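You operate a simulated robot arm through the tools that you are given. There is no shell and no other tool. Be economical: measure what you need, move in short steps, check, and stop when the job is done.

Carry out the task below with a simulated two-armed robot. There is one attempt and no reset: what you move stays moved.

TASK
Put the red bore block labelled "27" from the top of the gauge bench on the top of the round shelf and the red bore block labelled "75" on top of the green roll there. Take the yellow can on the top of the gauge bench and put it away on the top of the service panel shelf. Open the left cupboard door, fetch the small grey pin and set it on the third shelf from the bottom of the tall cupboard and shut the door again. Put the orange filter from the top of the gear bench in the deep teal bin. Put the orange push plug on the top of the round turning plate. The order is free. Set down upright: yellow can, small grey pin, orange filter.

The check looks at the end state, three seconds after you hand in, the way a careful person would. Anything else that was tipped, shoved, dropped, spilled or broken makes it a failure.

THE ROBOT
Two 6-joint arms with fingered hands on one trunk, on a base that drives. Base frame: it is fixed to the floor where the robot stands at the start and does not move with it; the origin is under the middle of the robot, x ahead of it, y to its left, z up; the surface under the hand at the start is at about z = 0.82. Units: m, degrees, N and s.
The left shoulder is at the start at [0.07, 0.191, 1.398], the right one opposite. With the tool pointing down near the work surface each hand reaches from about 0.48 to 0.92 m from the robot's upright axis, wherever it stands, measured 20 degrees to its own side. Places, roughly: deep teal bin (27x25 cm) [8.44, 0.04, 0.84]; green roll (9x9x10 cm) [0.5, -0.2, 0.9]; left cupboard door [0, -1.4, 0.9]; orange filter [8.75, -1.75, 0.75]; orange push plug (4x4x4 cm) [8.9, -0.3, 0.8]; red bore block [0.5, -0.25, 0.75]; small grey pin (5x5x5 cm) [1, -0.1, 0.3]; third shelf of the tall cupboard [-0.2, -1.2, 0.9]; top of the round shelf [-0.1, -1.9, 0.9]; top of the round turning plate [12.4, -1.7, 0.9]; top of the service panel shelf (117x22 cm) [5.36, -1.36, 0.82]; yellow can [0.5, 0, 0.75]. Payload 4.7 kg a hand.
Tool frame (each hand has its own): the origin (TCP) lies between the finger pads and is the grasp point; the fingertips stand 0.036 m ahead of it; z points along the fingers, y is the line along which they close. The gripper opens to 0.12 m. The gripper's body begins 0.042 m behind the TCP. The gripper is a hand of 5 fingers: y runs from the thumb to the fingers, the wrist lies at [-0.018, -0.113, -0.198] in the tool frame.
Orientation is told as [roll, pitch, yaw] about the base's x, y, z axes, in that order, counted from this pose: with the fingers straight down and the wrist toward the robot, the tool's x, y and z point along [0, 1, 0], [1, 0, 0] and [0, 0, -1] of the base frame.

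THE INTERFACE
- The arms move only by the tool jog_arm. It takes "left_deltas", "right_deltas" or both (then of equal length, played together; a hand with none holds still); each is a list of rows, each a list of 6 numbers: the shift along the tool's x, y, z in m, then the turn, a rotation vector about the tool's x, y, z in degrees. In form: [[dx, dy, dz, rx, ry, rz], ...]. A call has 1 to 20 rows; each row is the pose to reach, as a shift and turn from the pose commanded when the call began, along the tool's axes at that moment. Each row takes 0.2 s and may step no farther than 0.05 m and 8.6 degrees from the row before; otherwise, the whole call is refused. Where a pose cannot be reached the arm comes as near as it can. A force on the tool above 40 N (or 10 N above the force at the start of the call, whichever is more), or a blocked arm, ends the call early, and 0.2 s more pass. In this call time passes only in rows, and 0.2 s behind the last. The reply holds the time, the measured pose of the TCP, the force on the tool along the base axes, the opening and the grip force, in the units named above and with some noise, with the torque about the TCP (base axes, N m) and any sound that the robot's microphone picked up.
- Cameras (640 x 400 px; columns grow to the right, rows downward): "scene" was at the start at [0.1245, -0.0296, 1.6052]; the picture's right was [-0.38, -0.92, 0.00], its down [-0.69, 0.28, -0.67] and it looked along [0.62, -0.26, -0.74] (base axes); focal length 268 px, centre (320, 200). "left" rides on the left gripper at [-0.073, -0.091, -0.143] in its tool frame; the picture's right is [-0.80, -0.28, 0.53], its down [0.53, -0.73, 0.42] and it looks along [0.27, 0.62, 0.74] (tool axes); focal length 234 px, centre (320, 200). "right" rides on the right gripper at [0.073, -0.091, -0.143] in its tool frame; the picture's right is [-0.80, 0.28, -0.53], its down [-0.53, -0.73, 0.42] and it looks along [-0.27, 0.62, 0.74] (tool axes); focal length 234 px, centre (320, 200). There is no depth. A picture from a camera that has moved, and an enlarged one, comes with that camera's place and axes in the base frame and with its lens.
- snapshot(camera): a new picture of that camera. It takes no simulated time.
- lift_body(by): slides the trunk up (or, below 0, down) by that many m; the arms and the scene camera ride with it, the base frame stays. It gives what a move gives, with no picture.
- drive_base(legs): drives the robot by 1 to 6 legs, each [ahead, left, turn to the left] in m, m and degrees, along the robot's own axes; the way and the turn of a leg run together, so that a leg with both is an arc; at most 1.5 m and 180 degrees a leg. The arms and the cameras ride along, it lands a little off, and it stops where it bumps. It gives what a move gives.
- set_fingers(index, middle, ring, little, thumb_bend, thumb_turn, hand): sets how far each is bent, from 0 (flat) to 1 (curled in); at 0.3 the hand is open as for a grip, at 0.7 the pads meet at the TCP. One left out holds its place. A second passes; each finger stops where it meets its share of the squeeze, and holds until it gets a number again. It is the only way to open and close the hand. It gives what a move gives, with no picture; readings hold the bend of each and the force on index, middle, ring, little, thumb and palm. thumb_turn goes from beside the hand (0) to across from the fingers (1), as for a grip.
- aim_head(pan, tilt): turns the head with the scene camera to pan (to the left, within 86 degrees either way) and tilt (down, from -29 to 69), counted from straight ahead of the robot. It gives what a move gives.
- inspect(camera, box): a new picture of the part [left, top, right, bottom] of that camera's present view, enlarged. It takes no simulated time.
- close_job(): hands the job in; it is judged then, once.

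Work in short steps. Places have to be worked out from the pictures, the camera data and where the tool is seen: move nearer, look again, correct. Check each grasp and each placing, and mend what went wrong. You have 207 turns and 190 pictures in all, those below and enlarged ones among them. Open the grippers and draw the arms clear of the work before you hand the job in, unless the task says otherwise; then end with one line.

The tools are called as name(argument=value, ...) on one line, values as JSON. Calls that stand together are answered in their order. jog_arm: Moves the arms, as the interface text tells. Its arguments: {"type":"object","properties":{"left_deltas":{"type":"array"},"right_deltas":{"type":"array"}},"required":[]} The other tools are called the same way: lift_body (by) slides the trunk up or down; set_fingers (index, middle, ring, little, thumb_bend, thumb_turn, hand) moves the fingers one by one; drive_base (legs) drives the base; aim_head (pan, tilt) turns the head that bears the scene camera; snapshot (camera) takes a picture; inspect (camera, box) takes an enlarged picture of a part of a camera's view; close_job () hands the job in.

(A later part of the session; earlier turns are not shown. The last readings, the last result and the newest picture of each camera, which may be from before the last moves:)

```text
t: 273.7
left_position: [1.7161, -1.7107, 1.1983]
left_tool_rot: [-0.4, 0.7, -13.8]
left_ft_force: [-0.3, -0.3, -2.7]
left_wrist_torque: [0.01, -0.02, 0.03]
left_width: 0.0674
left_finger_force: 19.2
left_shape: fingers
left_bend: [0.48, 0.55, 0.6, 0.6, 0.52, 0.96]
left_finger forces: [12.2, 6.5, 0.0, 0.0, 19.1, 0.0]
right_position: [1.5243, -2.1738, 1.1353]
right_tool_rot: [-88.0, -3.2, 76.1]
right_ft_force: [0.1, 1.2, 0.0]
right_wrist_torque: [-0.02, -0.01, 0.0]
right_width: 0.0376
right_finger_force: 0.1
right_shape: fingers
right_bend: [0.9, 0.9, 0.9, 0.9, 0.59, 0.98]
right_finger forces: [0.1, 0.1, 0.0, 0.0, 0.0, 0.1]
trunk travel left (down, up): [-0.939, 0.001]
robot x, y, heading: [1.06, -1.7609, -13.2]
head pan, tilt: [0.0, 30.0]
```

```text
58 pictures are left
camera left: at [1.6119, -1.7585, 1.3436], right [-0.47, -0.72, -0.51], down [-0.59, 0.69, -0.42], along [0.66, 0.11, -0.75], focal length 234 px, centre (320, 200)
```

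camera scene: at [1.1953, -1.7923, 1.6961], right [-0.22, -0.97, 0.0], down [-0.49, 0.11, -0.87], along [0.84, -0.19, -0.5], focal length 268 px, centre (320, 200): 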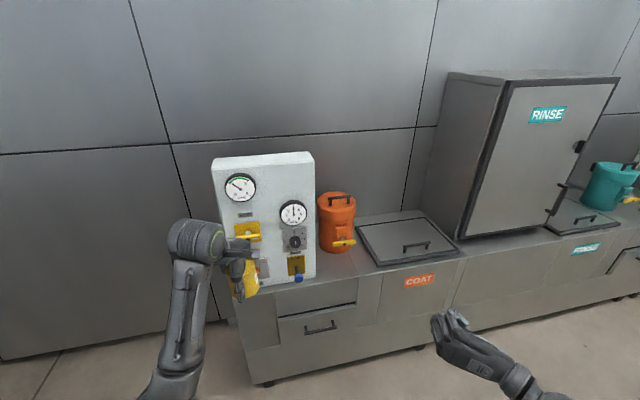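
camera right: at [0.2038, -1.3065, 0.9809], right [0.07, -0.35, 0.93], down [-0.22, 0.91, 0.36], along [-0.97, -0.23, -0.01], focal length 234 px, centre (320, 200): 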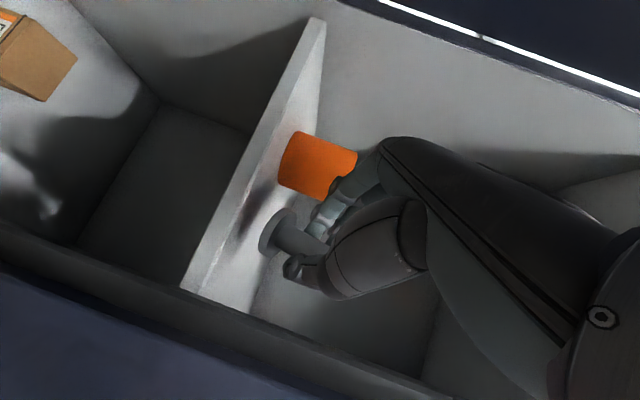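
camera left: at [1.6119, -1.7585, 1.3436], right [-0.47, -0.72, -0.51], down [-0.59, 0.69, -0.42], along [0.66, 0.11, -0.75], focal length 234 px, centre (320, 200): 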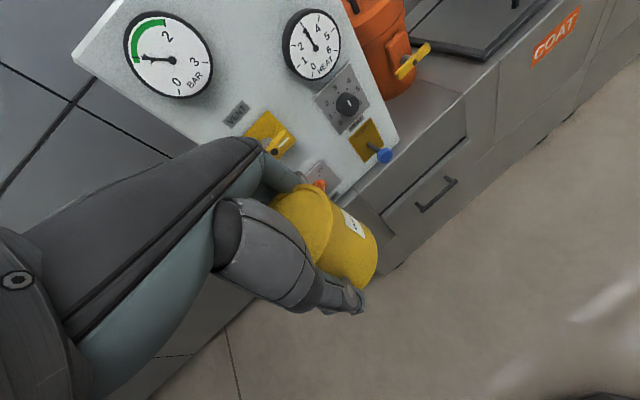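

The gauge panel looks intact and the can is still held. Now I look down the aisle (−y) for the way around this machine line.

aim_head(pan=-70, tilt=8)

snapshot(camera="scene")

```text
t: 275.1
left_position: [1.7172, -1.7117, 1.1967]
left_tool_rot: [-0.6, 0.7, -13.8]
left_ft_force: [0.5, -0.1, -4.2]
left_wrist_torque: [-0.01, -0.01, 0.02]
left_width: 0.0676
left_finger_force: 19.0
left_shape: fingers
left_bend: [0.48, 0.55, 0.6, 0.6, 0.52, 0.96]
left_finger forces: [12.2, 6.4, 0.0, 0.0, 19.0, 0.1]
right_position: [1.5262, -2.1739, 1.1351]
right_tool_rot: [-88.0, -3.3, 76.0]
right_ft_force: [0.6, 0.5, -0.2]
right_wrist_torque: [-0.01, -0.03, 0.0]
right_width: 0.0376
right_finger_force: 0.0
right_shape: fingers
right_bend: [0.9, 0.9, 0.9, 0.9, 0.59, 0.98]
right_finger forces: [0.1, 0.1, 0.1, 0.0, 0.0, 0.0]
trunk travel left (down, up): [-0.939, 0.001]
robot x, y, heading: [1.0573, -1.7623, -13.2]
head pan, tilt: [-70.0, 8.0]
```

```text
57 pictures are left
camera scene: at [1.1198, -1.8641, 1.7315], right [-0.99, -0.12, 0.0], down [-0.02, 0.14, -0.99], along [0.12, -0.98, -0.14], focal length 268 px, centre (320, 200)
```

scene: 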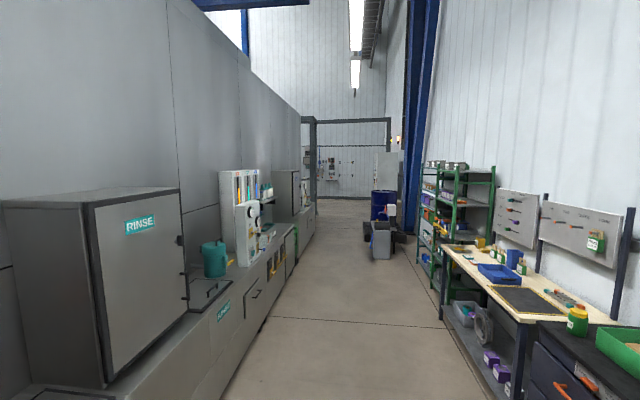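

The aisle leads to a portal at the far end (y≈−9). I turn to face −y, centre in the aisle, and drive down it.

drive_base(legs=[[0, 0, -76.8], [0, 0.3, 0], [1.5, 0, 0], [1.5, 0, 0], [1.5, 0, 0]])

aim_head(pan=10, tilt=10)

snapshot(camera="scene")

```text
t: 301.7
left_position: [1.4796, -6.8971, 1.1972]
left_tool_rot: [-0.5, 0.7, -91.7]
left_ft_force: [0.5, 0.4, -3.7]
left_wrist_torque: [-0.01, -0.02, 0.02]
left_width: 0.067
left_finger_force: 17.0
left_shape: fingers
left_bend: [0.48, 0.55, 0.6, 0.6, 0.52, 0.96]
left_finger forces: [10.9, 6.0, 0.0, 0.0, 17.1, 0.0]
right_position: [0.9869, -6.8064, 1.1341]
right_tool_rot: [-88.1, -3.3, -1.7]
right_ft_force: [-0.9, 0.3, -0.3]
right_wrist_torque: [0.0, 0.0, 0.01]
right_width: 0.0372
right_finger_force: 0.0
right_shape: fingers
right_bend: [0.9, 0.9, 0.9, 0.9, 0.59, 0.98]
right_finger forces: [0.0, 0.0, 0.0, 0.1, 0.1, 0.0]
trunk travel left (down, up): [-0.939, 0.001]
robot x, y, heading: [1.2916, -6.265, -91.1]
head pan, tilt: [-70.0, 8.0]
```

```text
t: 303.2
left_position: [1.4795, -6.8966, 1.1972]
left_tool_rot: [-0.6, 0.7, -91.8]
left_ft_force: [0.2, 0.1, -2.7]
left_wrist_torque: [0.0, 0.01, -0.02]
left_width: 0.0669
left_finger_force: 17.1
left_shape: fingers
left_bend: [0.48, 0.55, 0.6, 0.6, 0.52, 0.96]
left_finger forces: [10.9, 5.9, 0.0, 0.0, 17.1, 0.0]
right_position: [0.9854, -6.8072, 1.1334]
right_tool_rot: [-88.2, -3.2, -1.9]
right_ft_force: [0.5, 0.1, -0.3]
right_wrist_torque: [0.01, -0.03, -0.03]
right_width: 0.0377
right_finger_force: 0.1
right_shape: fingers
right_bend: [0.9, 0.9, 0.9, 0.9, 0.59, 0.98]
right_finger forces: [0.0, 0.1, 0.1, 0.0, 0.1, 0.1]
trunk travel left (down, up): [-0.939, 0.001]
robot x, y, heading: [1.29, -6.2607, -91.0]
head pan, tilt: [10.0, 10.0]
```

```text
56 pictures are left
camera scene: at [1.3069, -6.4046, 1.7283], right [-0.99, -0.16, 0.0], down [-0.03, 0.17, -0.98], along [0.15, -0.97, -0.17], focal length 268 px, centre (320, 200)
```

scene: 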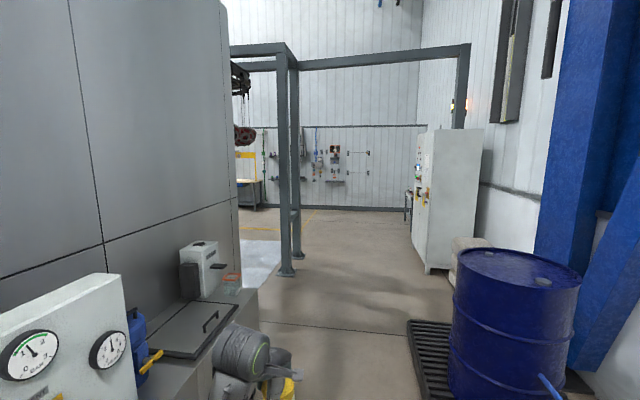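

The wall ends at y≈−9 and a gantry leg stands at about (2.4, −10.1); I drive to y≈−9.5, turn to +x and look through the gap.

drive_base(legs=[[1.1, 0, 1], [1.1, 0, 0], [1.05, 0, 0], [0, 0, 90]])

aim_head(pan=0, tilt=12)

snapshot(camera="scene")

```text
t: 323.1
left_position: [1.9096, -9.3288, 1.1967]
left_tool_rot: [-0.5, 0.7, -1.5]
left_ft_force: [-0.3, 0.6, -3.1]
left_wrist_torque: [-0.01, 0.03, 0.01]
left_width: 0.0666
left_finger_force: 16.4
left_shape: fingers
left_bend: [0.48, 0.55, 0.6, 0.6, 0.52, 0.96]
left_finger forces: [10.6, 5.7, 0.1, 0.1, 16.1, 0.1]
right_position: [1.8219, -9.821, 1.1338]
right_tool_rot: [-88.1, -3.3, 88.4]
right_ft_force: [0.5, -0.6, 0.6]
right_wrist_torque: [0.02, -0.03, 0.0]
right_width: 0.0376
right_finger_force: 0.1
right_shape: fingers
right_bend: [0.9, 0.9, 0.9, 0.9, 0.59, 0.98]
right_finger forces: [0.1, 0.0, 0.0, 0.0, 0.0, 0.1]
trunk travel left (down, up): [-0.939, 0.001]
robot x, y, heading: [1.2756, -9.5175, -0.7]
head pan, tilt: [10.0, 10.0]
```

```text
t: 323.9
left_position: [1.9106, -9.3286, 1.1969]
left_tool_rot: [-0.5, 0.8, -1.6]
left_ft_force: [-0.2, -0.5, -4.2]
left_wrist_torque: [0.04, -0.01, -0.01]
left_width: 0.0665
left_finger_force: 16.2
left_shape: fingers
left_bend: [0.48, 0.55, 0.6, 0.6, 0.52, 0.96]
left_finger forces: [10.5, 5.7, 0.0, 0.0, 16.1, 0.0]
right_position: [1.822, -9.8213, 1.1361]
right_tool_rot: [-88.1, -3.2, 88.4]
right_ft_force: [0.4, 0.2, -0.5]
right_wrist_torque: [-0.01, 0.03, -0.03]
right_width: 0.0377
right_finger_force: 0.1
right_shape: fingers
right_bend: [0.9, 0.9, 0.9, 0.9, 0.59, 0.98]
right_finger forces: [0.1, 0.0, 0.1, 0.0, 0.0, 0.0]
trunk travel left (down, up): [-0.939, 0.001]
robot x, y, heading: [1.2807, -9.5179, -0.5]
head pan, tilt: [0.0, 12.0]
```

```text
55 pictures are left
camera scene: at [1.4217, -9.5181, 1.725], right [-0.01, -1.0, 0.0], down [-0.21, 0.0, -0.98], along [0.98, -0.01, -0.21], focal length 268 px, centre (320, 200)
```

scene: 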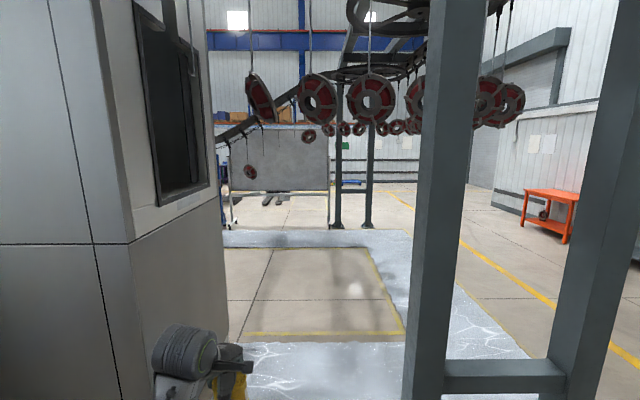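

Way is open between the machine end and the gantry leg. I re-tighten the can, lower the trunk under the hanging parts, and drive ahead, then look left.

set_fingers(hand="left", index=0.62, middle=0.65, ring=0.6, thumb_bend=0.64)

lift_body(by=-0.3)

drive_base(legs=[[1.45, 0, 0], [1.45, 0, 0]])

aim_head(pan=75, tilt=8)

snapshot(camera="scene")

```text
t: 324.9
left_position: [1.9097, -9.3281, 1.197]
left_tool_rot: [-0.5, 0.6, -1.6]
left_ft_force: [0.3, -0.5, -3.1]
left_wrist_torque: [0.02, 0.0, 0.0]
left_width: 0.0673
left_finger_force: 22.8
left_shape: fingers
left_bend: [0.49, 0.56, 0.6, 0.6, 0.52, 0.96]
left_finger forces: [14.1, 8.0, 0.1, 0.1, 22.9, 0.1]
right_position: [1.8206, -9.8206, 1.135]
right_tool_rot: [-88.1, -3.1, 88.4]
right_ft_force: [0.7, 0.7, 0.8]
right_wrist_torque: [0.03, 0.01, 0.0]
right_width: 0.0375
right_finger_force: 0.0
right_shape: fingers
right_bend: [0.9, 0.9, 0.9, 0.9, 0.59, 0.98]
right_finger forces: [0.1, 0.1, 0.0, 0.0, 0.0, 0.0]
trunk travel left (down, up): [-0.939, 0.001]
robot x, y, heading: [1.2774, -9.5187, -0.7]
head pan, tilt: [0.0, 12.0]
```

```text
t: 327.9
left_position: [1.9096, -9.3295, 0.8979]
left_tool_rot: [-0.5, 0.6, -1.6]
left_ft_force: [0.6, 0.3, -3.3]
left_wrist_torque: [-0.01, -0.04, -0.01]
left_width: 0.0671
left_finger_force: 22.3
left_shape: fingers
left_bend: [0.49, 0.56, 0.6, 0.6, 0.52, 0.96]
left_finger forces: [14.1, 7.8, 0.0, 0.0, 22.9, 0.0]
right_position: [1.8213, -9.8225, 0.8362]
right_tool_rot: [-88.0, -3.2, 88.3]
right_ft_force: [-0.6, -0.8, 0.6]
right_wrist_torque: [-0.03, 0.01, 0.02]
right_width: 0.0378
right_finger_force: 0.2
right_shape: fingers
right_bend: [0.9, 0.9, 0.9, 0.9, 0.59, 0.98]
right_finger forces: [0.1, 0.0, 0.0, 0.0, 0.0, 0.0]
trunk travel left (down, up): [-0.639, 0.301]
robot x, y, heading: [1.2771, -9.5166, -0.6]
head pan, tilt: [0.0, 12.0]
```

```text
t: 331.5
left_position: [2.5048, -9.3323, 0.8959]
left_tool_rot: [-0.5, 1.1, -1.4]
left_ft_force: [0.7, 0.1, -3.6]
left_wrist_torque: [-0.02, 0.01, 0.01]
left_width: 0.0667
left_finger_force: 22.5
left_shape: fingers
left_bend: [0.48, 0.56, 0.6, 0.6, 0.52, 0.96]
left_finger forces: [13.9, 8.0, 0.0, 0.1, 22.6, 0.1]
right_position: [2.4117, -9.8209, 0.8335]
right_tool_rot: [-87.7, -3.3, 89.2]
right_ft_force: [-0.4, 0.8, 0.3]
right_wrist_torque: [-0.01, -0.02, -0.03]
right_width: 0.0377
right_finger_force: 0.1
right_shape: fingers
right_bend: [0.9, 0.9, 0.9, 0.9, 0.59, 0.98]
right_finger forces: [0.0, 0.0, 0.1, 0.0, 0.1, 0.1]
trunk travel left (down, up): [-0.639, 0.301]
robot x, y, heading: [1.8724, -9.5242, -0.9]
head pan, tilt: [0.0, 12.0]
stopped in leg 1: the force on the tool passed its limit at 314 N (the readings are from after the stop); the commanded pose is now the measured one
```

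```text
t: 332.9
left_position: [2.5034, -9.3338, 0.8967]
left_tool_rot: [-0.6, 0.7, -1.4]
left_ft_force: [-0.9, 0.2, -3.3]
left_wrist_torque: [0.02, -0.03, -0.01]
left_width: 0.0668
left_finger_force: 22.2
left_shape: fingers
left_bend: [0.48, 0.56, 0.6, 0.6, 0.52, 0.96]
left_finger forces: [13.7, 8.0, 0.1, 0.0, 22.6, 0.0]
right_position: [2.4112, -9.8225, 0.8339]
right_tool_rot: [-87.7, -3.5, 89.3]
right_ft_force: [-0.5, 0.4, 1.3]
right_wrist_torque: [0.03, 0.0, -0.01]
right_width: 0.0379
right_finger_force: 0.1
right_shape: fingers
right_bend: [0.9, 0.9, 0.9, 0.9, 0.59, 0.98]
right_finger forces: [0.1, 0.0, 0.0, 0.0, 0.0, 0.0]
trunk travel left (down, up): [-0.639, 0.301]
robot x, y, heading: [1.8684, -9.5216, -0.5]
head pan, tilt: [75.0, 8.0]
```

```text
54 pictures are left
camera scene: at [1.9475, -9.4351, 1.4315], right [0.96, -0.27, 0.0], down [-0.04, -0.13, -0.99], along [0.27, 0.95, -0.14], focal length 268 px, centre (320, 200)
```

scene: 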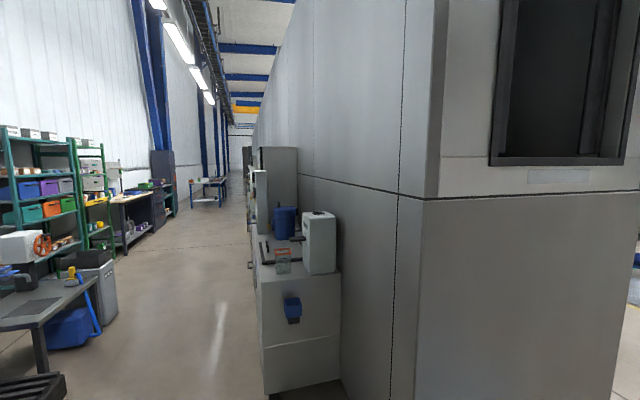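

The right fist hit the gantry leg. The gap's centre is further left (y≈−9.2); I back up, shift left, and go through.

drive_base(legs=[[-0.15, 0, 0], [0, 0.32, 0], [1.2, 0, 0]])

aim_head(pan=-20, tilt=15)

snapshot(camera="scene")

```text
t: 341.8
left_position: [3.5606, -9.0175, 0.8961]
left_tool_rot: [-0.5, 0.8, -1.0]
left_ft_force: [-0.1, -0.5, -3.5]
left_wrist_torque: [0.03, 0.02, 0.01]
left_width: 0.0673
left_finger_force: 22.3
left_shape: fingers
left_bend: [0.48, 0.56, 0.6, 0.6, 0.52, 0.96]
left_finger forces: [13.8, 8.0, 0.0, 0.0, 22.5, 0.1]
right_position: [3.4719, -9.5052, 0.8335]
right_tool_rot: [-87.7, -3.4, 89.7]
right_ft_force: [0.8, 1.4, 0.5]
right_wrist_torque: [0.01, 0.01, 0.03]
right_width: 0.0379
right_finger_force: 0.0
right_shape: fingers
right_bend: [0.9, 0.9, 0.9, 0.9, 0.59, 0.98]
right_finger forces: [0.0, 0.0, 0.0, 0.0, 0.0, 0.1]
trunk travel left (down, up): [-0.639, 0.301]
robot x, y, heading: [2.9313, -9.2099, 0.1]
head pan, tilt: [75.0, 8.0]
```

```text
t: 343.5
left_position: [3.5617, -9.0174, 0.8972]
left_tool_rot: [-0.7, 0.7, -0.9]
left_ft_force: [-0.5, 0.6, -3.8]
left_wrist_torque: [0.01, 0.03, 0.0]
left_width: 0.067
left_finger_force: 21.9
left_shape: fingers
left_bend: [0.48, 0.56, 0.6, 0.6, 0.52, 0.96]
left_finger forces: [13.8, 8.0, 0.0, 0.0, 22.5, 0.1]
right_position: [3.4713, -9.5061, 0.8336]
right_tool_rot: [-87.7, -3.3, 89.7]
right_ft_force: [0.3, 0.9, 0.6]
right_wrist_torque: [-0.01, -0.01, 0.04]
right_width: 0.0378
right_finger_force: 0.1
right_shape: fingers
right_bend: [0.9, 0.9, 0.9, 0.9, 0.59, 0.98]
right_finger forces: [0.0, 0.0, 0.0, 0.0, 0.1, 0.1]
trunk travel left (down, up): [-0.639, 0.301]
robot x, y, heading: [2.9305, -9.2072, 0.3]
head pan, tilt: [-20.0, 15.0]
```

```text
53 pictures are left
camera scene: at [3.0694, -9.2431, 1.4201], right [-0.34, -0.94, 0.0], down [-0.24, 0.09, -0.97], along [0.91, -0.33, -0.26], focal length 268 px, centre (320, 200)
```

scene: 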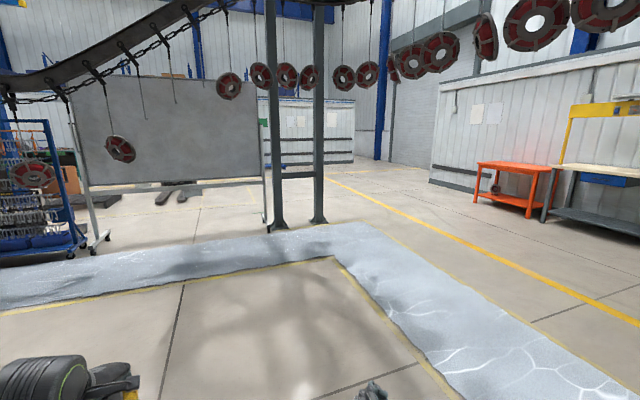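

Through the gap. I look left (+y) for the route.

drive_base(legs=[[1.0, 0, 0]])

aim_head(pan=70, tilt=12)

snapshot(camera="scene")

```text
t: 348.7
left_position: [4.5661, -9.0278, 0.8973]
left_tool_rot: [-0.7, 0.9, -1.3]
left_ft_force: [0.3, 0.5, -3.3]
left_wrist_torque: [0.0, -0.01, -0.02]
left_width: 0.0671
left_finger_force: 22.0
left_shape: fingers
left_bend: [0.48, 0.56, 0.6, 0.6, 0.52, 0.96]
left_finger forces: [13.8, 7.9, 0.0, 0.0, 22.4, 0.1]
right_position: [4.4736, -9.5165, 0.8337]
right_tool_rot: [-87.7, -3.4, 89.4]
right_ft_force: [0.6, 0.1, -1.1]
right_wrist_torque: [-0.02, 0.01, 0.05]
right_width: 0.0377
right_finger_force: 0.0
right_shape: fingers
right_bend: [0.9, 0.9, 0.9, 0.9, 0.59, 0.98]
right_finger forces: [0.0, 0.0, 0.0, 0.0, 0.0, 0.0]
trunk travel left (down, up): [-0.639, 0.301]
robot x, y, heading: [3.9363, -9.2171, -0.7]
head pan, tilt: [-20.0, 15.0]
```

```text
t: 350.3
left_position: [4.5673, -9.0265, 0.8969]
left_tool_rot: [-0.6, 0.9, -1.4]
left_ft_force: [-0.4, -1.1, -3.1]
left_wrist_torque: [0.04, -0.02, -0.02]
left_width: 0.0672
left_finger_force: 22.3
left_shape: fingers
left_bend: [0.48, 0.56, 0.6, 0.6, 0.52, 0.96]
left_finger forces: [13.7, 8.0, 0.0, 0.1, 22.4, 0.1]
right_position: [4.4746, -9.5153, 0.8346]
right_tool_rot: [-87.7, -3.4, 89.2]
right_ft_force: [0.4, -0.3, 0.8]
right_wrist_torque: [0.03, 0.0, 0.0]
right_width: 0.0374
right_finger_force: 0.1
right_shape: fingers
right_bend: [0.9, 0.9, 0.9, 0.9, 0.59, 0.98]
right_finger forces: [0.1, 0.0, 0.0, 0.0, 0.1, 0.1]
trunk travel left (down, up): [-0.639, 0.301]
robot x, y, heading: [3.9347, -9.2179, -0.4]
head pan, tilt: [70.0, 12.0]
```

```text
52 pictures are left
camera scene: at [4.0186, -9.1299, 1.425], right [0.94, -0.35, 0.0], down [-0.07, -0.19, -0.98], along [0.34, 0.92, -0.21], focal length 268 px, centre (320, 200)
```

scene: 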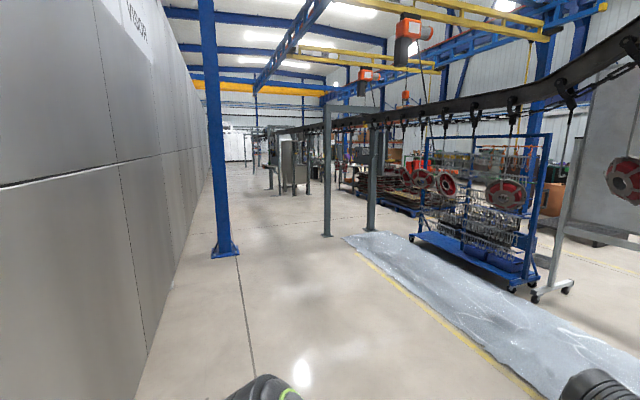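

A wide lane runs along +y between the column at (4.0, −5.5) and a frame leg at x≈5.5. I drive at x≈4.75 up to y≈−3.4.

drive_base(legs=[[0.8, 0, 0], [0, 0, 90.5], [1.45, 0, 0], [1.45, 0, 0], [1.45, 0, 0], [1.45, 0, 0]])

aim_head(pan=-12, tilt=15)

snapshot(camera="scene")

```text
t: 385.9
left_position: [4.5223, -2.7832, 0.8961]
left_tool_rot: [-0.6, 0.8, 90.3]
left_ft_force: [0.8, 0.0, -2.6]
left_wrist_torque: [0.01, 0.03, 0.01]
left_width: 0.0667
left_finger_force: 19.8
left_shape: fingers
left_bend: [0.49, 0.56, 0.6, 0.6, 0.53, 0.96]
left_finger forces: [12.2, 8.0, 0.1, 0.1, 20.1, 0.1]
right_position: [5.0118, -2.8616, 0.8335]
right_tool_rot: [-87.7, -3.4, -179.1]
right_ft_force: [-0.4, 0.5, 0.8]
right_wrist_torque: [0.01, 0.0, 0.0]
right_width: 0.0376
right_finger_force: 0.1
right_shape: fingers
right_bend: [0.9, 0.9, 0.9, 0.9, 0.59, 0.98]
right_finger forces: [0.0, 0.0, 0.0, 0.0, 0.1, 0.1]
trunk travel left (down, up): [-0.639, 0.301]
robot x, y, heading: [4.7318, -3.4074, 90.9]
head pan, tilt: [70.0, 12.0]
```

```text
t: 387.5
left_position: [4.5208, -2.7825, 0.8958]
left_tool_rot: [-0.5, 0.8, 90.2]
left_ft_force: [-0.7, -0.1, -4.2]
left_wrist_torque: [-0.02, -0.01, 0.02]
left_width: 0.0666
left_finger_force: 20.1
left_shape: fingers
left_bend: [0.49, 0.56, 0.6, 0.6, 0.53, 0.96]
left_finger forces: [12.1, 7.9, 0.1, 0.1, 20.2, 0.0]
right_position: [5.0112, -2.8622, 0.8345]
right_tool_rot: [-87.6, -3.3, -179.1]
right_ft_force: [0.3, 0.4, 0.1]
right_wrist_torque: [-0.03, 0.01, 0.0]
right_width: 0.0377
right_finger_force: 0.0
right_shape: fingers
right_bend: [0.9, 0.9, 0.9, 0.9, 0.59, 0.98]
right_finger forces: [0.0, 0.0, 0.1, 0.0, 0.0, 0.0]
trunk travel left (down, up): [-0.639, 0.301]
robot x, y, heading: [4.7301, -3.4106, 90.8]
head pan, tilt: [-12.0, 15.0]
```

```text
51 pictures are left
camera scene: at [4.748, -3.2666, 1.4201], right [0.98, -0.19, 0.0], down [-0.05, -0.25, -0.97], along [0.18, 0.95, -0.26], focal length 268 px, centre (320, 200)
```

scene: 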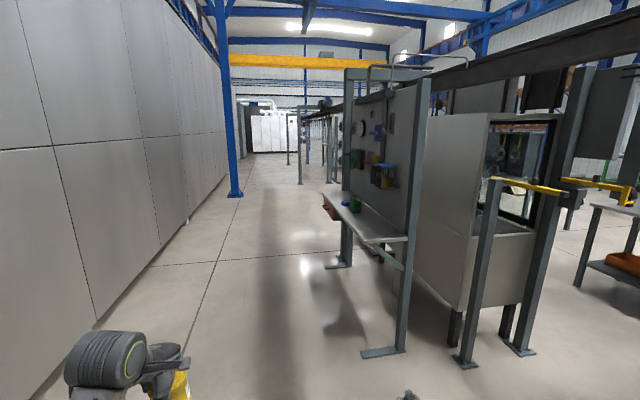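

There is the service panel with its narrow shelf facing −x. I zoom to see what is on it, then line up.

inspect(camera="scene", box=[300, 150, 440, 270])

drive_base(legs=[[0, 0.33, 0], [1.4, 0, 0], [0.2, 0, -90.8]])

lift_body(by=0.2)

aim_head(pan=15, tilt=35)

snapshot(camera="scene")

```text
3.33 times, centred on (370, 210) of scene
camera zoom: at [4.748, -3.2666, 1.4201], right [0.98, -0.19, 0.0], down [-0.05, -0.25, -0.97], along [0.18, 0.95, -0.26], focal length 894 px, centre (153, 167)
```

zoom: 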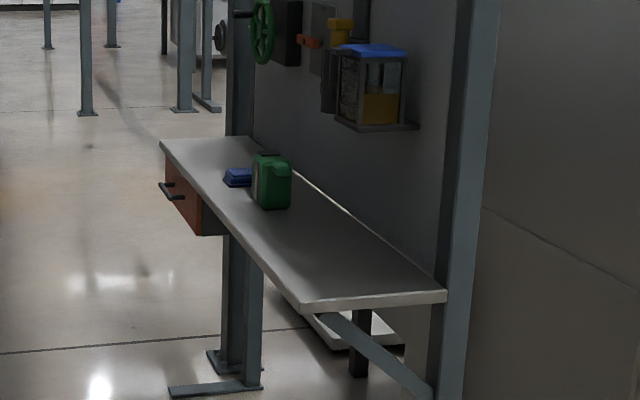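

```text
t: 400.3
left_position: [5.1321, -1.6759, 0.8969]
left_tool_rot: [-0.6, 0.7, 0.0]
left_ft_force: [-0.8, 0.6, -3.7]
left_wrist_torque: [0.0, -0.04, 0.0]
left_width: 0.0658
left_finger_force: 19.7
left_shape: fingers
left_bend: [0.49, 0.56, 0.6, 0.6, 0.53, 0.96]
left_finger forces: [11.0, 8.4, 0.0, 0.0, 19.1, 0.1]
right_position: [5.0509, -2.1663, 0.8336]
right_tool_rot: [-87.7, -3.4, 90.4]
right_ft_force: [0.4, -0.7, -0.1]
right_wrist_torque: [-0.03, 0.0, -0.01]
right_width: 0.0375
right_finger_force: 0.1
right_shape: fingers
right_bend: [0.9, 0.9, 0.9, 0.9, 0.59, 0.98]
right_finger forces: [0.0, 0.0, 0.1, 0.0, 0.0, 0.1]
trunk travel left (down, up): [-0.639, 0.301]
robot x, y, heading: [4.505, -1.8806, 0.5]
head pan, tilt: [-12.0, 15.0]
cut short: leg 3
```

```text
t: 402.4
left_position: [5.1325, -1.6749, 1.0957]
left_tool_rot: [-0.6, 0.8, -0.1]
left_ft_force: [-0.3, 0.1, -3.3]
left_wrist_torque: [0.01, 0.0, 0.01]
left_width: 0.0664
left_finger_force: 18.5
left_shape: fingers
left_bend: [0.49, 0.56, 0.6, 0.6, 0.53, 0.96]
left_finger forces: [10.9, 8.3, 0.0, 0.0, 19.1, 0.1]
right_position: [5.0501, -2.1662, 1.0338]
right_tool_rot: [-87.7, -3.4, 90.5]
right_ft_force: [0.0, 0.2, -0.2]
right_wrist_torque: [-0.01, -0.01, 0.01]
right_width: 0.0378
right_finger_force: 0.1
right_shape: fingers
right_bend: [0.9, 0.9, 0.9, 0.9, 0.59, 0.98]
right_finger forces: [0.0, 0.0, 0.0, 0.0, 0.1, 0.0]
trunk travel left (down, up): [-0.839, 0.101]
robot x, y, heading: [4.5042, -1.8803, 0.8]
head pan, tilt: [-12.0, 15.0]
```

```text
t: 403.4
left_position: [5.1314, -1.6767, 1.0972]
left_tool_rot: [-0.5, 0.8, 0.0]
left_ft_force: [-0.3, 0.1, -3.1]
left_wrist_torque: [0.07, -0.02, 0.01]
left_width: 0.066
left_finger_force: 19.0
left_shape: fingers
left_bend: [0.49, 0.56, 0.6, 0.6, 0.53, 0.96]
left_finger forces: [10.9, 8.4, 0.0, 0.0, 19.0, 0.1]
right_position: [5.0497, -2.1661, 1.0343]
right_tool_rot: [-87.7, -3.4, 90.4]
right_ft_force: [1.2, -0.3, -0.4]
right_wrist_torque: [0.0, 0.0, -0.02]
right_width: 0.0377
right_finger_force: 0.1
right_shape: fingers
right_bend: [0.9, 0.9, 0.9, 0.9, 0.59, 0.98]
right_finger forces: [0.0, 0.0, 0.1, 0.0, 0.0, 0.0]
trunk travel left (down, up): [-0.839, 0.101]
robot x, y, heading: [4.5026, -1.8794, 0.4]
head pan, tilt: [15.0, 35.0]
```

```text
49 pictures are left
camera scene: at [4.6407, -1.855, 1.5882], right [0.27, -0.96, 0.0], down [-0.55, -0.15, -0.82], along [0.79, 0.22, -0.57], focal length 268 px, centre (320, 200)
```

scene: 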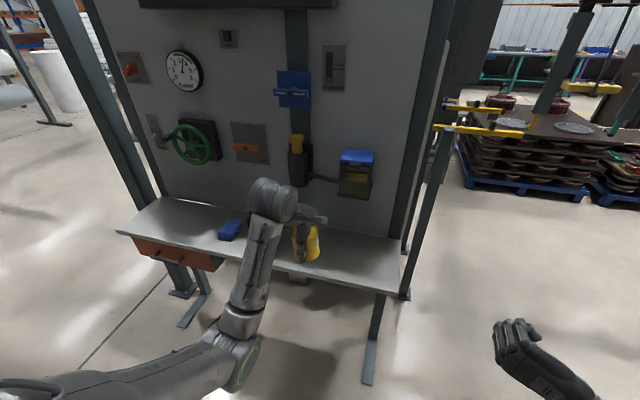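

The shelf spans x≈5.25–5.50 at z 0.82; spot for the can: about (5.37, −1.64). I drive ahead 24 cm and lower toward it.

drive_base(legs=[[0.235, 0.03, 0]])

jog_arm(left_deltas=[[0, 0, 0.045, 0, 0, 0], [0, 0, 0.09, 0, 0, 0], [0, 0, 0.135, 0, 0, 0], [0, 0, 0.18, 0, 0, 0]])

snapshot(camera="left")

inspect(camera="scene", box=[220, 150, 420, 310])

```text
t: 405.1
left_position: [5.3669, -1.6447, 1.0981]
left_tool_rot: [-0.6, 0.7, -0.3]
left_ft_force: [0.5, -0.2, -3.1]
left_wrist_torque: [0.05, 0.0, 0.02]
left_width: 0.0661
left_finger_force: 19.0
left_shape: fingers
left_bend: [0.49, 0.56, 0.6, 0.6, 0.53, 0.96]
left_finger forces: [11.1, 8.5, 0.1, 0.0, 19.2, 0.0]
right_position: [5.2836, -2.1361, 1.0344]
right_tool_rot: [-87.8, -3.4, 90.4]
right_ft_force: [0.0, -0.8, 0.4]
right_wrist_torque: [-0.03, -0.01, 0.01]
right_width: 0.0377
right_finger_force: 0.0
right_shape: fingers
right_bend: [0.9, 0.9, 0.9, 0.9, 0.59, 0.98]
right_finger forces: [0.0, 0.0, 0.1, 0.0, 0.0, 0.0]
trunk travel left (down, up): [-0.839, 0.101]
robot x, y, heading: [4.7378, -1.8491, 0.3]
head pan, tilt: [15.0, 35.0]
```

```text
t: 406.1
left_position: [5.3669, -1.646, 0.9166]
left_tool_rot: [-0.5, 0.7, -0.3]
left_ft_force: [0.3, -0.5, -3.4]
left_wrist_torque: [-0.01, -0.01, 0.02]
left_width: 0.0658
left_finger_force: 18.9
left_shape: fingers
left_bend: [0.49, 0.56, 0.6, 0.6, 0.53, 0.96]
left_finger forces: [10.9, 8.3, 0.0, 0.0, 18.8, 0.0]
right_position: [5.2846, -2.1331, 1.0334]
right_tool_rot: [-87.9, -3.4, 90.5]
right_ft_force: [-0.2, -0.1, -0.6]
right_wrist_torque: [-0.03, 0.0, -0.01]
right_width: 0.0378
right_finger_force: 0.1
right_shape: fingers
right_bend: [0.9, 0.9, 0.9, 0.9, 0.59, 0.98]
right_finger forces: [0.0, 0.1, 0.0, 0.0, 0.1, 0.0]
trunk travel left (down, up): [-0.839, 0.101]
robot x, y, heading: [4.7369, -1.8462, 0.7]
head pan, tilt: [15.0, 35.0]
```

```text
48 pictures are left
camera left: at [5.2762, -1.7166, 1.0627], right [-0.29, -0.81, -0.51], down [-0.74, 0.53, -0.42], along [0.61, 0.26, -0.75], focal length 234 px, centre (320, 200)
```

left: 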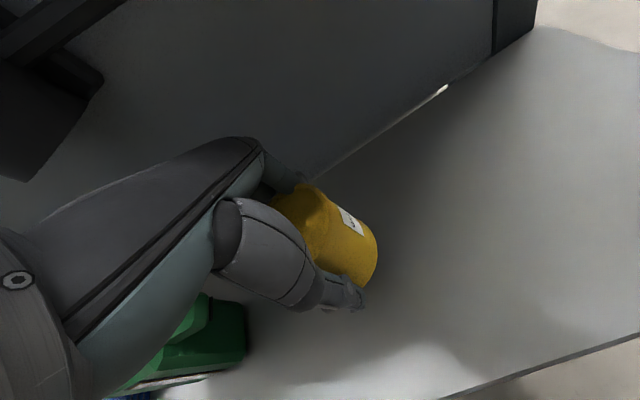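

```text
2.50 times, centred on (320, 230) of scene
camera zoom: at [4.8752, -1.8224, 1.5883], right [0.27, -0.96, 0.0], down [-0.55, -0.15, -0.82], along [0.79, 0.22, -0.57], focal length 670 px, centre (320, 125)
```

zoom: 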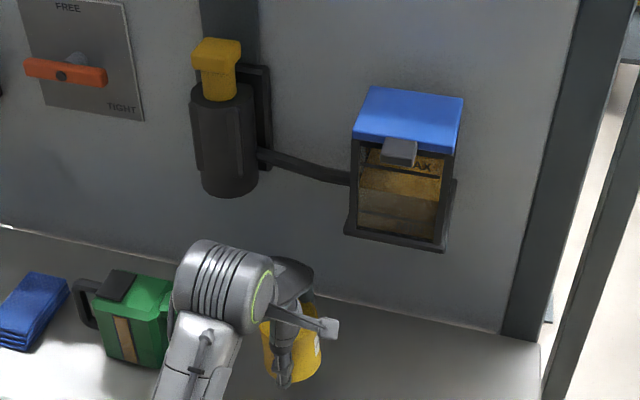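

Spot is clear (the green jerrycan is ~12 cm away). I lower to contact.

jog_arm(left_deltas=[[0, 0, 0.02, 0, 0, 0], [0, 0, 0.038, 0, 0, 0], [0, 0, 0.045, 0, 0, 0], [0, 0, 0.05, 0, 0, 0]])

```text
t: 407.1
left_position: [5.365, -1.6481, 0.8688]
left_tool_rot: [-0.6, 0.6, -0.4]
left_ft_force: [0.1, 0.5, 4.6]
left_wrist_torque: [0.21, -0.16, 0.0]
left_width: 0.0657
left_finger_force: 20.7
left_shape: fingers
left_bend: [0.49, 0.56, 0.6, 0.6, 0.53, 0.96]
left_finger forces: [12.5, 9.4, 0.0, 0.0, 19.3, 0.1]
right_position: [5.2845, -2.1349, 1.0335]
right_tool_rot: [-87.8, -3.4, 90.4]
right_ft_force: [-0.4, 0.1, -0.1]
right_wrist_torque: [-0.01, 0.0, 0.0]
right_width: 0.0377
right_finger_force: 0.2
right_shape: fingers
right_bend: [0.9, 0.9, 0.9, 0.9, 0.59, 0.98]
right_finger forces: [0.0, 0.1, 0.1, 0.0, 0.1, 0.0]
trunk travel left (down, up): [-0.839, 0.101]
robot x, y, heading: [4.7407, -1.8425, 0.6]
head pan, tilt: [15.0, 35.0]
```

Contact. I release the can and raise the hand.

set_fingers(hand="left", index=0.36, middle=0.36, ring=0.36, little=0.36, thumb_bend=0.36)

jog_arm(left_deltas=[[0, 0, -0.02, 0, 0, 0], [0, 0, -0.06, 0, 0, 0], [0, 0, -0.1, 0, 0, 0], [0, 0, -0.14, 0, 0, 0], [0, 0, -0.18, 0, 0, 0]])

snapshot(camera="left")

```text
t: 408.1
left_position: [5.3642, -1.647, 0.8665]
left_tool_rot: [-0.6, 0.8, -0.3]
left_ft_force: [-1.2, 0.8, -0.2]
left_wrist_torque: [-0.01, 0.02, 0.02]
left_width: 0.1044
left_finger_force: 0.0
left_shape: fingers
left_bend: [0.36, 0.36, 0.36, 0.36, 0.36, 0.97]
left_finger forces: [0.0, 0.0, 0.0, 0.0, 0.0, 0.0]
right_position: [5.2843, -2.135, 1.034]
right_tool_rot: [-87.7, -3.4, 90.4]
right_ft_force: [0.2, 0.0, 0.2]
right_wrist_torque: [-0.04, 0.03, 0.02]
right_width: 0.0379
right_finger_force: 0.0
right_shape: fingers
right_bend: [0.9, 0.9, 0.9, 0.9, 0.59, 0.98]
right_finger forces: [0.0, 0.0, 0.0, 0.1, 0.0, 0.0]
trunk travel left (down, up): [-0.839, 0.101]
robot x, y, heading: [4.7411, -1.8502, 0.6]
head pan, tilt: [15.0, 35.0]
```

```text
t: 409.3
left_position: [5.3679, -1.6448, 1.0476]
left_tool_rot: [-0.5, 0.9, -0.3]
left_ft_force: [-0.3, 0.6, 0.3]
left_wrist_torque: [-0.04, -0.01, 0.02]
left_width: 0.1045
left_finger_force: 0.0
left_shape: fingers
left_bend: [0.36, 0.36, 0.36, 0.36, 0.36, 0.97]
left_finger forces: [0.0, 0.1, 0.1, 0.1, 0.0, 0.0]
right_position: [5.2835, -2.1346, 1.0338]
right_tool_rot: [-87.7, -3.4, 90.3]
right_ft_force: [-0.1, 0.4, 0.4]
right_wrist_torque: [0.0, 0.03, 0.02]
right_width: 0.0379
right_finger_force: 0.0
right_shape: fingers
right_bend: [0.9, 0.9, 0.9, 0.9, 0.59, 0.98]
right_finger forces: [0.0, 0.0, 0.0, 0.1, 0.0, 0.1]
trunk travel left (down, up): [-0.839, 0.101]
robot x, y, heading: [4.74, -1.849, 0.6]
head pan, tilt: [15.0, 35.0]
```

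```text
46 pictures are left
camera left: at [5.2778, -1.7145, 1.1934], right [-0.29, -0.81, -0.51], down [-0.74, 0.53, -0.42], along [0.61, 0.26, -0.75], focal length 234 px, centre (320, 200)
```

left: 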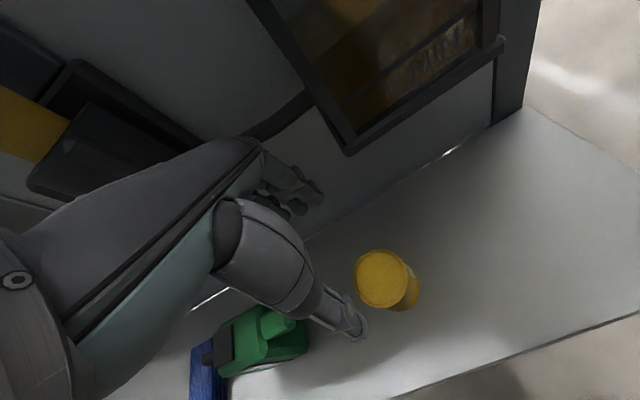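

The can stands upright on the service panel shelf. I back off, move south of the enclosure, and turn the right hand back to pointing down.

drive_base(legs=[[-0.4, 0, 0], [0, -1.4, 0]])

jog_arm(right_deltas=[[0, 0, 0, 4.9, 4.9, 4.9], [0, 0, 0, 9.8, 9.8, 9.8], [0, 0, 0, 14.7, 14.7, 14.7], [0, 0, 0, 19.6, 19.6, 19.6], [0, 0, 0, 24.5, 24.5, 24.5], [0, 0, 0, 29.4, 29.4, 29.4], [0, 0, 0, 34.3, 34.3, 34.3], [0, 0, 0, 39.2, 39.2, 39.2], [0, 0, 0, 44.1, 44.1, 44.1], [0, 0, 0, 49, 49, 49], [0, 0, 0, 53.9, 53.9, 53.9], [0, 0, 0, 58.8, 58.8, 58.8], [0, 0, 0, 63.7, 63.7, 63.7], [0, 0, 0, 68.6, 68.6, 68.6]])

aim_head(pan=0, tilt=15)

snapshot(camera="scene")

```text
t: 418.4
left_position: [4.9796, -3.0429, 1.0464]
left_tool_rot: [-0.5, 0.8, -0.1]
left_ft_force: [-0.1, 0.6, -0.8]
left_wrist_torque: [0.02, 0.0, 0.0]
left_width: 0.1045
left_finger_force: 0.0
left_shape: fingers
left_bend: [0.36, 0.36, 0.36, 0.36, 0.36, 0.97]
left_finger forces: [0.0, 0.0, 0.0, 0.1, 0.1, 0.0]
right_position: [4.899, -3.5342, 1.0342]
right_tool_rot: [-87.8, -3.3, 90.5]
right_ft_force: [0.3, 1.4, 0.4]
right_wrist_torque: [0.04, -0.02, 0.0]
right_width: 0.0378
right_finger_force: 0.2
right_shape: fingers
right_bend: [0.9, 0.9, 0.9, 0.9, 0.59, 0.98]
right_finger forces: [0.0, 0.0, 0.0, 0.0, 0.1, 0.0]
trunk travel left (down, up): [-0.839, 0.101]
robot x, y, heading: [4.352, -3.2461, 0.7]
head pan, tilt: [15.0, 35.0]
```

```text
t: 421.4
left_position: [4.9807, -3.0446, 1.0465]
left_tool_rot: [-0.4, 0.8, 0.0]
left_ft_force: [0.2, 0.0, -0.1]
left_wrist_torque: [-0.01, -0.01, 0.05]
left_width: 0.1048
left_finger_force: 0.1
left_shape: fingers
left_bend: [0.36, 0.36, 0.36, 0.36, 0.36, 0.97]
left_finger forces: [0.0, 0.0, 0.0, 0.0, 0.0, 0.0]
right_position: [4.8991, -3.5339, 1.0346]
right_tool_rot: [2.8, 1.6, 1.2]
right_ft_force: [0.8, 0.4, -0.4]
right_wrist_torque: [0.01, 0.0, 0.02]
right_width: 0.0378
right_finger_force: 0.2
right_shape: fingers
right_bend: [0.9, 0.9, 0.9, 0.9, 0.59, 0.98]
right_finger forces: [0.1, 0.0, 0.0, 0.0, 0.1, 0.0]
trunk travel left (down, up): [-0.839, 0.101]
robot x, y, heading: [4.3489, -3.2481, 0.8]
head pan, tilt: [15.0, 35.0]
```

```text
t: 422.2
left_position: [4.9794, -3.0433, 1.047]
left_tool_rot: [-0.6, 0.8, 0.0]
left_ft_force: [0.3, -0.6, -1.0]
left_wrist_torque: [-0.03, 0.0, -0.04]
left_width: 0.1046
left_finger_force: 0.0
left_shape: fingers
left_bend: [0.36, 0.36, 0.36, 0.36, 0.36, 0.97]
left_finger forces: [0.0, 0.0, 0.1, 0.1, 0.1, 0.1]
right_position: [4.8977, -3.5332, 1.0342]
right_tool_rot: [2.6, 1.5, 1.3]
right_ft_force: [0.8, -0.2, -0.6]
right_wrist_torque: [-0.03, -0.05, 0.0]
right_width: 0.0376
right_finger_force: 0.1
right_shape: fingers
right_bend: [0.9, 0.9, 0.9, 0.9, 0.59, 0.98]
right_finger forces: [0.0, 0.0, 0.0, 0.1, 0.1, 0.0]
trunk travel left (down, up): [-0.839, 0.101]
robot x, y, heading: [4.3543, -3.2469, 0.7]
head pan, tilt: [0.0, 15.0]
```

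```text
45 pictures are left
camera scene: at [4.4973, -3.2452, 1.6201], right [0.01, -1.0, 0.0], down [-0.26, 0.0, -0.97], along [0.97, 0.01, -0.26], focal length 268 px, centre (320, 200)
```

scene: 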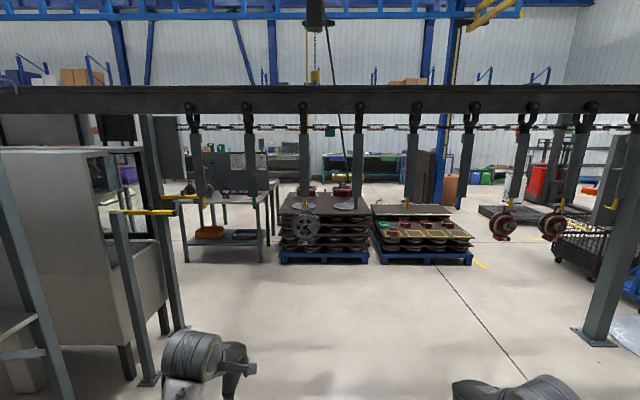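

The hanging conveyor crosses at x≈6.1 with hooks down to z≈1.16. I lower the trunk fully enough, and pass under it at y≈−3.75.

lift_body(by=-0.4)

lift_body(by=-0.35)

drive_base(legs=[[0, -0.5, -0.7], [1.2, 0, 0], [1.15, 0, 0]])

lift_body(by=0.4)

aim_head(pan=40, tilt=15)

snapshot(camera="scene")

```text
t: 426.1
left_position: [4.9787, -3.0428, 0.647]
left_tool_rot: [-0.6, 0.8, -0.2]
left_ft_force: [-0.9, 0.2, 0.8]
left_wrist_torque: [0.0, 0.0, -0.03]
left_width: 0.105
left_finger_force: 0.2
left_shape: fingers
left_bend: [0.36, 0.36, 0.36, 0.36, 0.36, 0.97]
left_finger forces: [0.0, 0.0, 0.0, 0.1, 0.0, 0.0]
right_position: [4.898, -3.5324, 0.6338]
right_tool_rot: [2.8, 1.5, 1.3]
right_ft_force: [0.0, -0.8, 0.0]
right_wrist_torque: [0.0, -0.02, -0.01]
right_width: 0.0379
right_finger_force: 0.0
right_shape: fingers
right_bend: [0.9, 0.9, 0.9, 0.9, 0.59, 0.98]
right_finger forces: [0.0, 0.0, 0.1, 0.0, 0.0, 0.0]
trunk travel left (down, up): [-0.439, 0.501]
robot x, y, heading: [4.3528, -3.248, 1.1]
head pan, tilt: [0.0, 15.0]
```

```text
t: 429.5
left_position: [4.9803, -3.0432, 0.2969]
left_tool_rot: [-0.6, 0.8, 0.0]
left_ft_force: [-0.1, 0.1, -0.2]
left_wrist_torque: [0.0, -0.02, 0.0]
left_width: 0.105
left_finger_force: 0.1
left_shape: fingers
left_bend: [0.36, 0.36, 0.36, 0.36, 0.36, 0.97]
left_finger forces: [0.1, 0.0, 0.0, 0.0, 0.0, 0.1]
right_position: [4.898, -3.5333, 0.2826]
right_tool_rot: [2.7, 1.6, 1.3]
right_ft_force: [0.0, 1.2, -1.2]
right_wrist_torque: [0.0, 0.01, -0.01]
right_width: 0.0375
right_finger_force: 0.1
right_shape: fingers
right_bend: [0.9, 0.9, 0.9, 0.9, 0.59, 0.98]
right_finger forces: [0.0, 0.1, 0.0, 0.0, 0.1, 0.1]
trunk travel left (down, up): [-0.089, 0.851]
robot x, y, heading: [4.3508, -3.2524, 0.6]
head pan, tilt: [0.0, 15.0]
```

```text
t: 443.7
left_position: [7.3562, -3.582, 0.298]
left_tool_rot: [-0.6, 0.7, -1.3]
left_ft_force: [-0.2, -0.7, -0.3]
left_wrist_torque: [0.02, 0.02, 0.0]
left_width: 0.1046
left_finger_force: 0.2
left_shape: fingers
left_bend: [0.36, 0.36, 0.36, 0.36, 0.36, 0.97]
left_finger forces: [0.1, 0.0, 0.1, 0.0, 0.0, 0.1]
right_position: [7.2627, -4.0712, 0.2837]
right_tool_rot: [2.7, 1.5, 0.0]
right_ft_force: [0.4, -0.2, 0.2]
right_wrist_torque: [-0.02, -0.02, -0.02]
right_width: 0.0377
right_finger_force: 0.1
right_shape: fingers
right_bend: [0.9, 0.9, 0.9, 0.9, 0.59, 0.98]
right_finger forces: [0.0, 0.0, 0.1, 0.0, 0.0, 0.1]
trunk travel left (down, up): [-0.089, 0.851]
robot x, y, heading: [6.7218, -3.7735, -0.3]
head pan, tilt: [0.0, 15.0]
```

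```text
t: 447.5
left_position: [7.3558, -3.5801, 0.6975]
left_tool_rot: [-0.5, 0.8, -1.3]
left_ft_force: [0.0, -0.5, 0.0]
left_wrist_torque: [0.01, -0.02, -0.01]
left_width: 0.1046
left_finger_force: 0.1
left_shape: fingers
left_bend: [0.36, 0.36, 0.36, 0.36, 0.36, 0.97]
left_finger forces: [0.0, 0.0, 0.1, 0.0, 0.0, 0.0]
right_position: [7.2636, -4.0698, 0.684]
right_tool_rot: [2.6, 1.5, 0.1]
right_ft_force: [-1.2, 0.5, -0.9]
right_wrist_torque: [0.02, 0.0, -0.03]
right_width: 0.0376
right_finger_force: 0.1
right_shape: fingers
right_bend: [0.9, 0.9, 0.9, 0.9, 0.59, 0.98]
right_finger forces: [0.1, 0.0, 0.1, 0.0, 0.1, 0.0]
trunk travel left (down, up): [-0.489, 0.451]
robot x, y, heading: [6.7241, -3.7728, -0.6]
head pan, tilt: [0.0, 15.0]
```

```text
t: 448.6
left_position: [7.355, -3.5826, 0.6979]
left_tool_rot: [-0.6, 0.8, -1.3]
left_ft_force: [0.3, -0.2, 0.0]
left_wrist_torque: [-0.01, -0.03, 0.03]
left_width: 0.1045
left_finger_force: 0.1
left_shape: fingers
left_bend: [0.36, 0.36, 0.36, 0.36, 0.36, 0.97]
left_finger forces: [0.0, 0.0, 0.1, 0.1, 0.0, 0.0]
right_position: [7.2645, -4.0717, 0.6839]
right_tool_rot: [2.7, 1.5, 0.2]
right_ft_force: [-0.2, -0.4, 0.5]
right_wrist_torque: [0.0, -0.02, -0.01]
right_width: 0.0378
right_finger_force: 0.0
right_shape: fingers
right_bend: [0.9, 0.9, 0.9, 0.9, 0.59, 0.98]
right_finger forces: [0.0, 0.0, 0.0, 0.0, 0.0, 0.1]
trunk travel left (down, up): [-0.489, 0.451]
robot x, y, heading: [6.7212, -3.7735, -0.5]
head pan, tilt: [40.0, 15.0]
```

```text
44 pictures are left
camera scene: at [6.8473, -3.714, 1.2702], right [0.64, -0.77, 0.0], down [-0.2, -0.16, -0.97], along [0.75, 0.61, -0.26], focal length 268 px, centre (320, 200)
```

scene: 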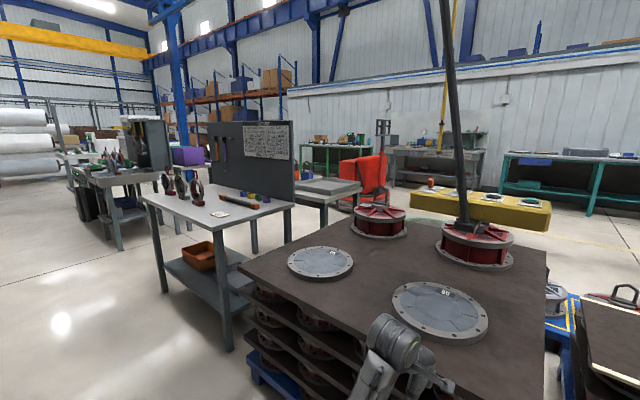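

I zoom on the benches beyond the pegboard table to identify the gear bench, the bin and the plug.

inspect(camera="scene", box=[60, 100, 380, 240])

inspect(camera="scene", box=[290, 110, 540, 210])

```text
2.00 times, centred on (220, 170) of scene
camera zoom: at [6.8473, -3.714, 1.2702], right [0.64, -0.77, 0.0], down [-0.2, -0.16, -0.97], along [0.75, 0.61, -0.26], focal length 536 px, centre (520, 260)
```

zoom: 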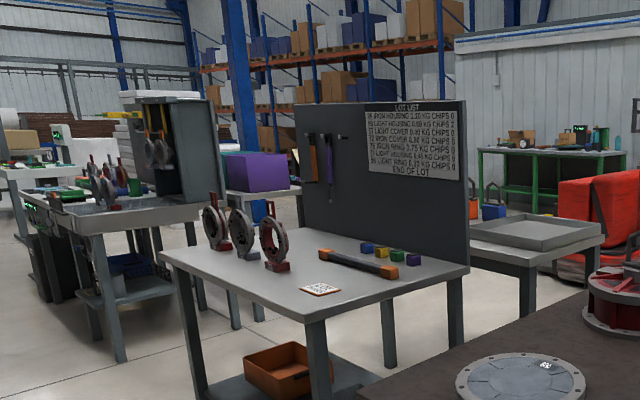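

```text
2.56 times, centred on (415, 160) of scene
camera zoom: at [6.8473, -3.714, 1.2702], right [0.64, -0.77, 0.0], down [-0.2, -0.16, -0.97], along [0.75, 0.61, -0.26], focal length 687 px, centre (77, 302)
```

zoom: 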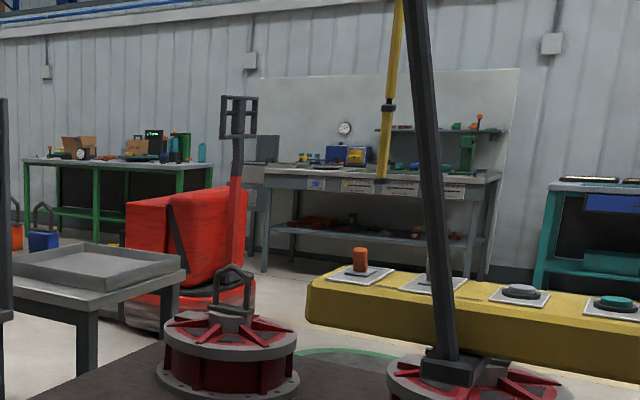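

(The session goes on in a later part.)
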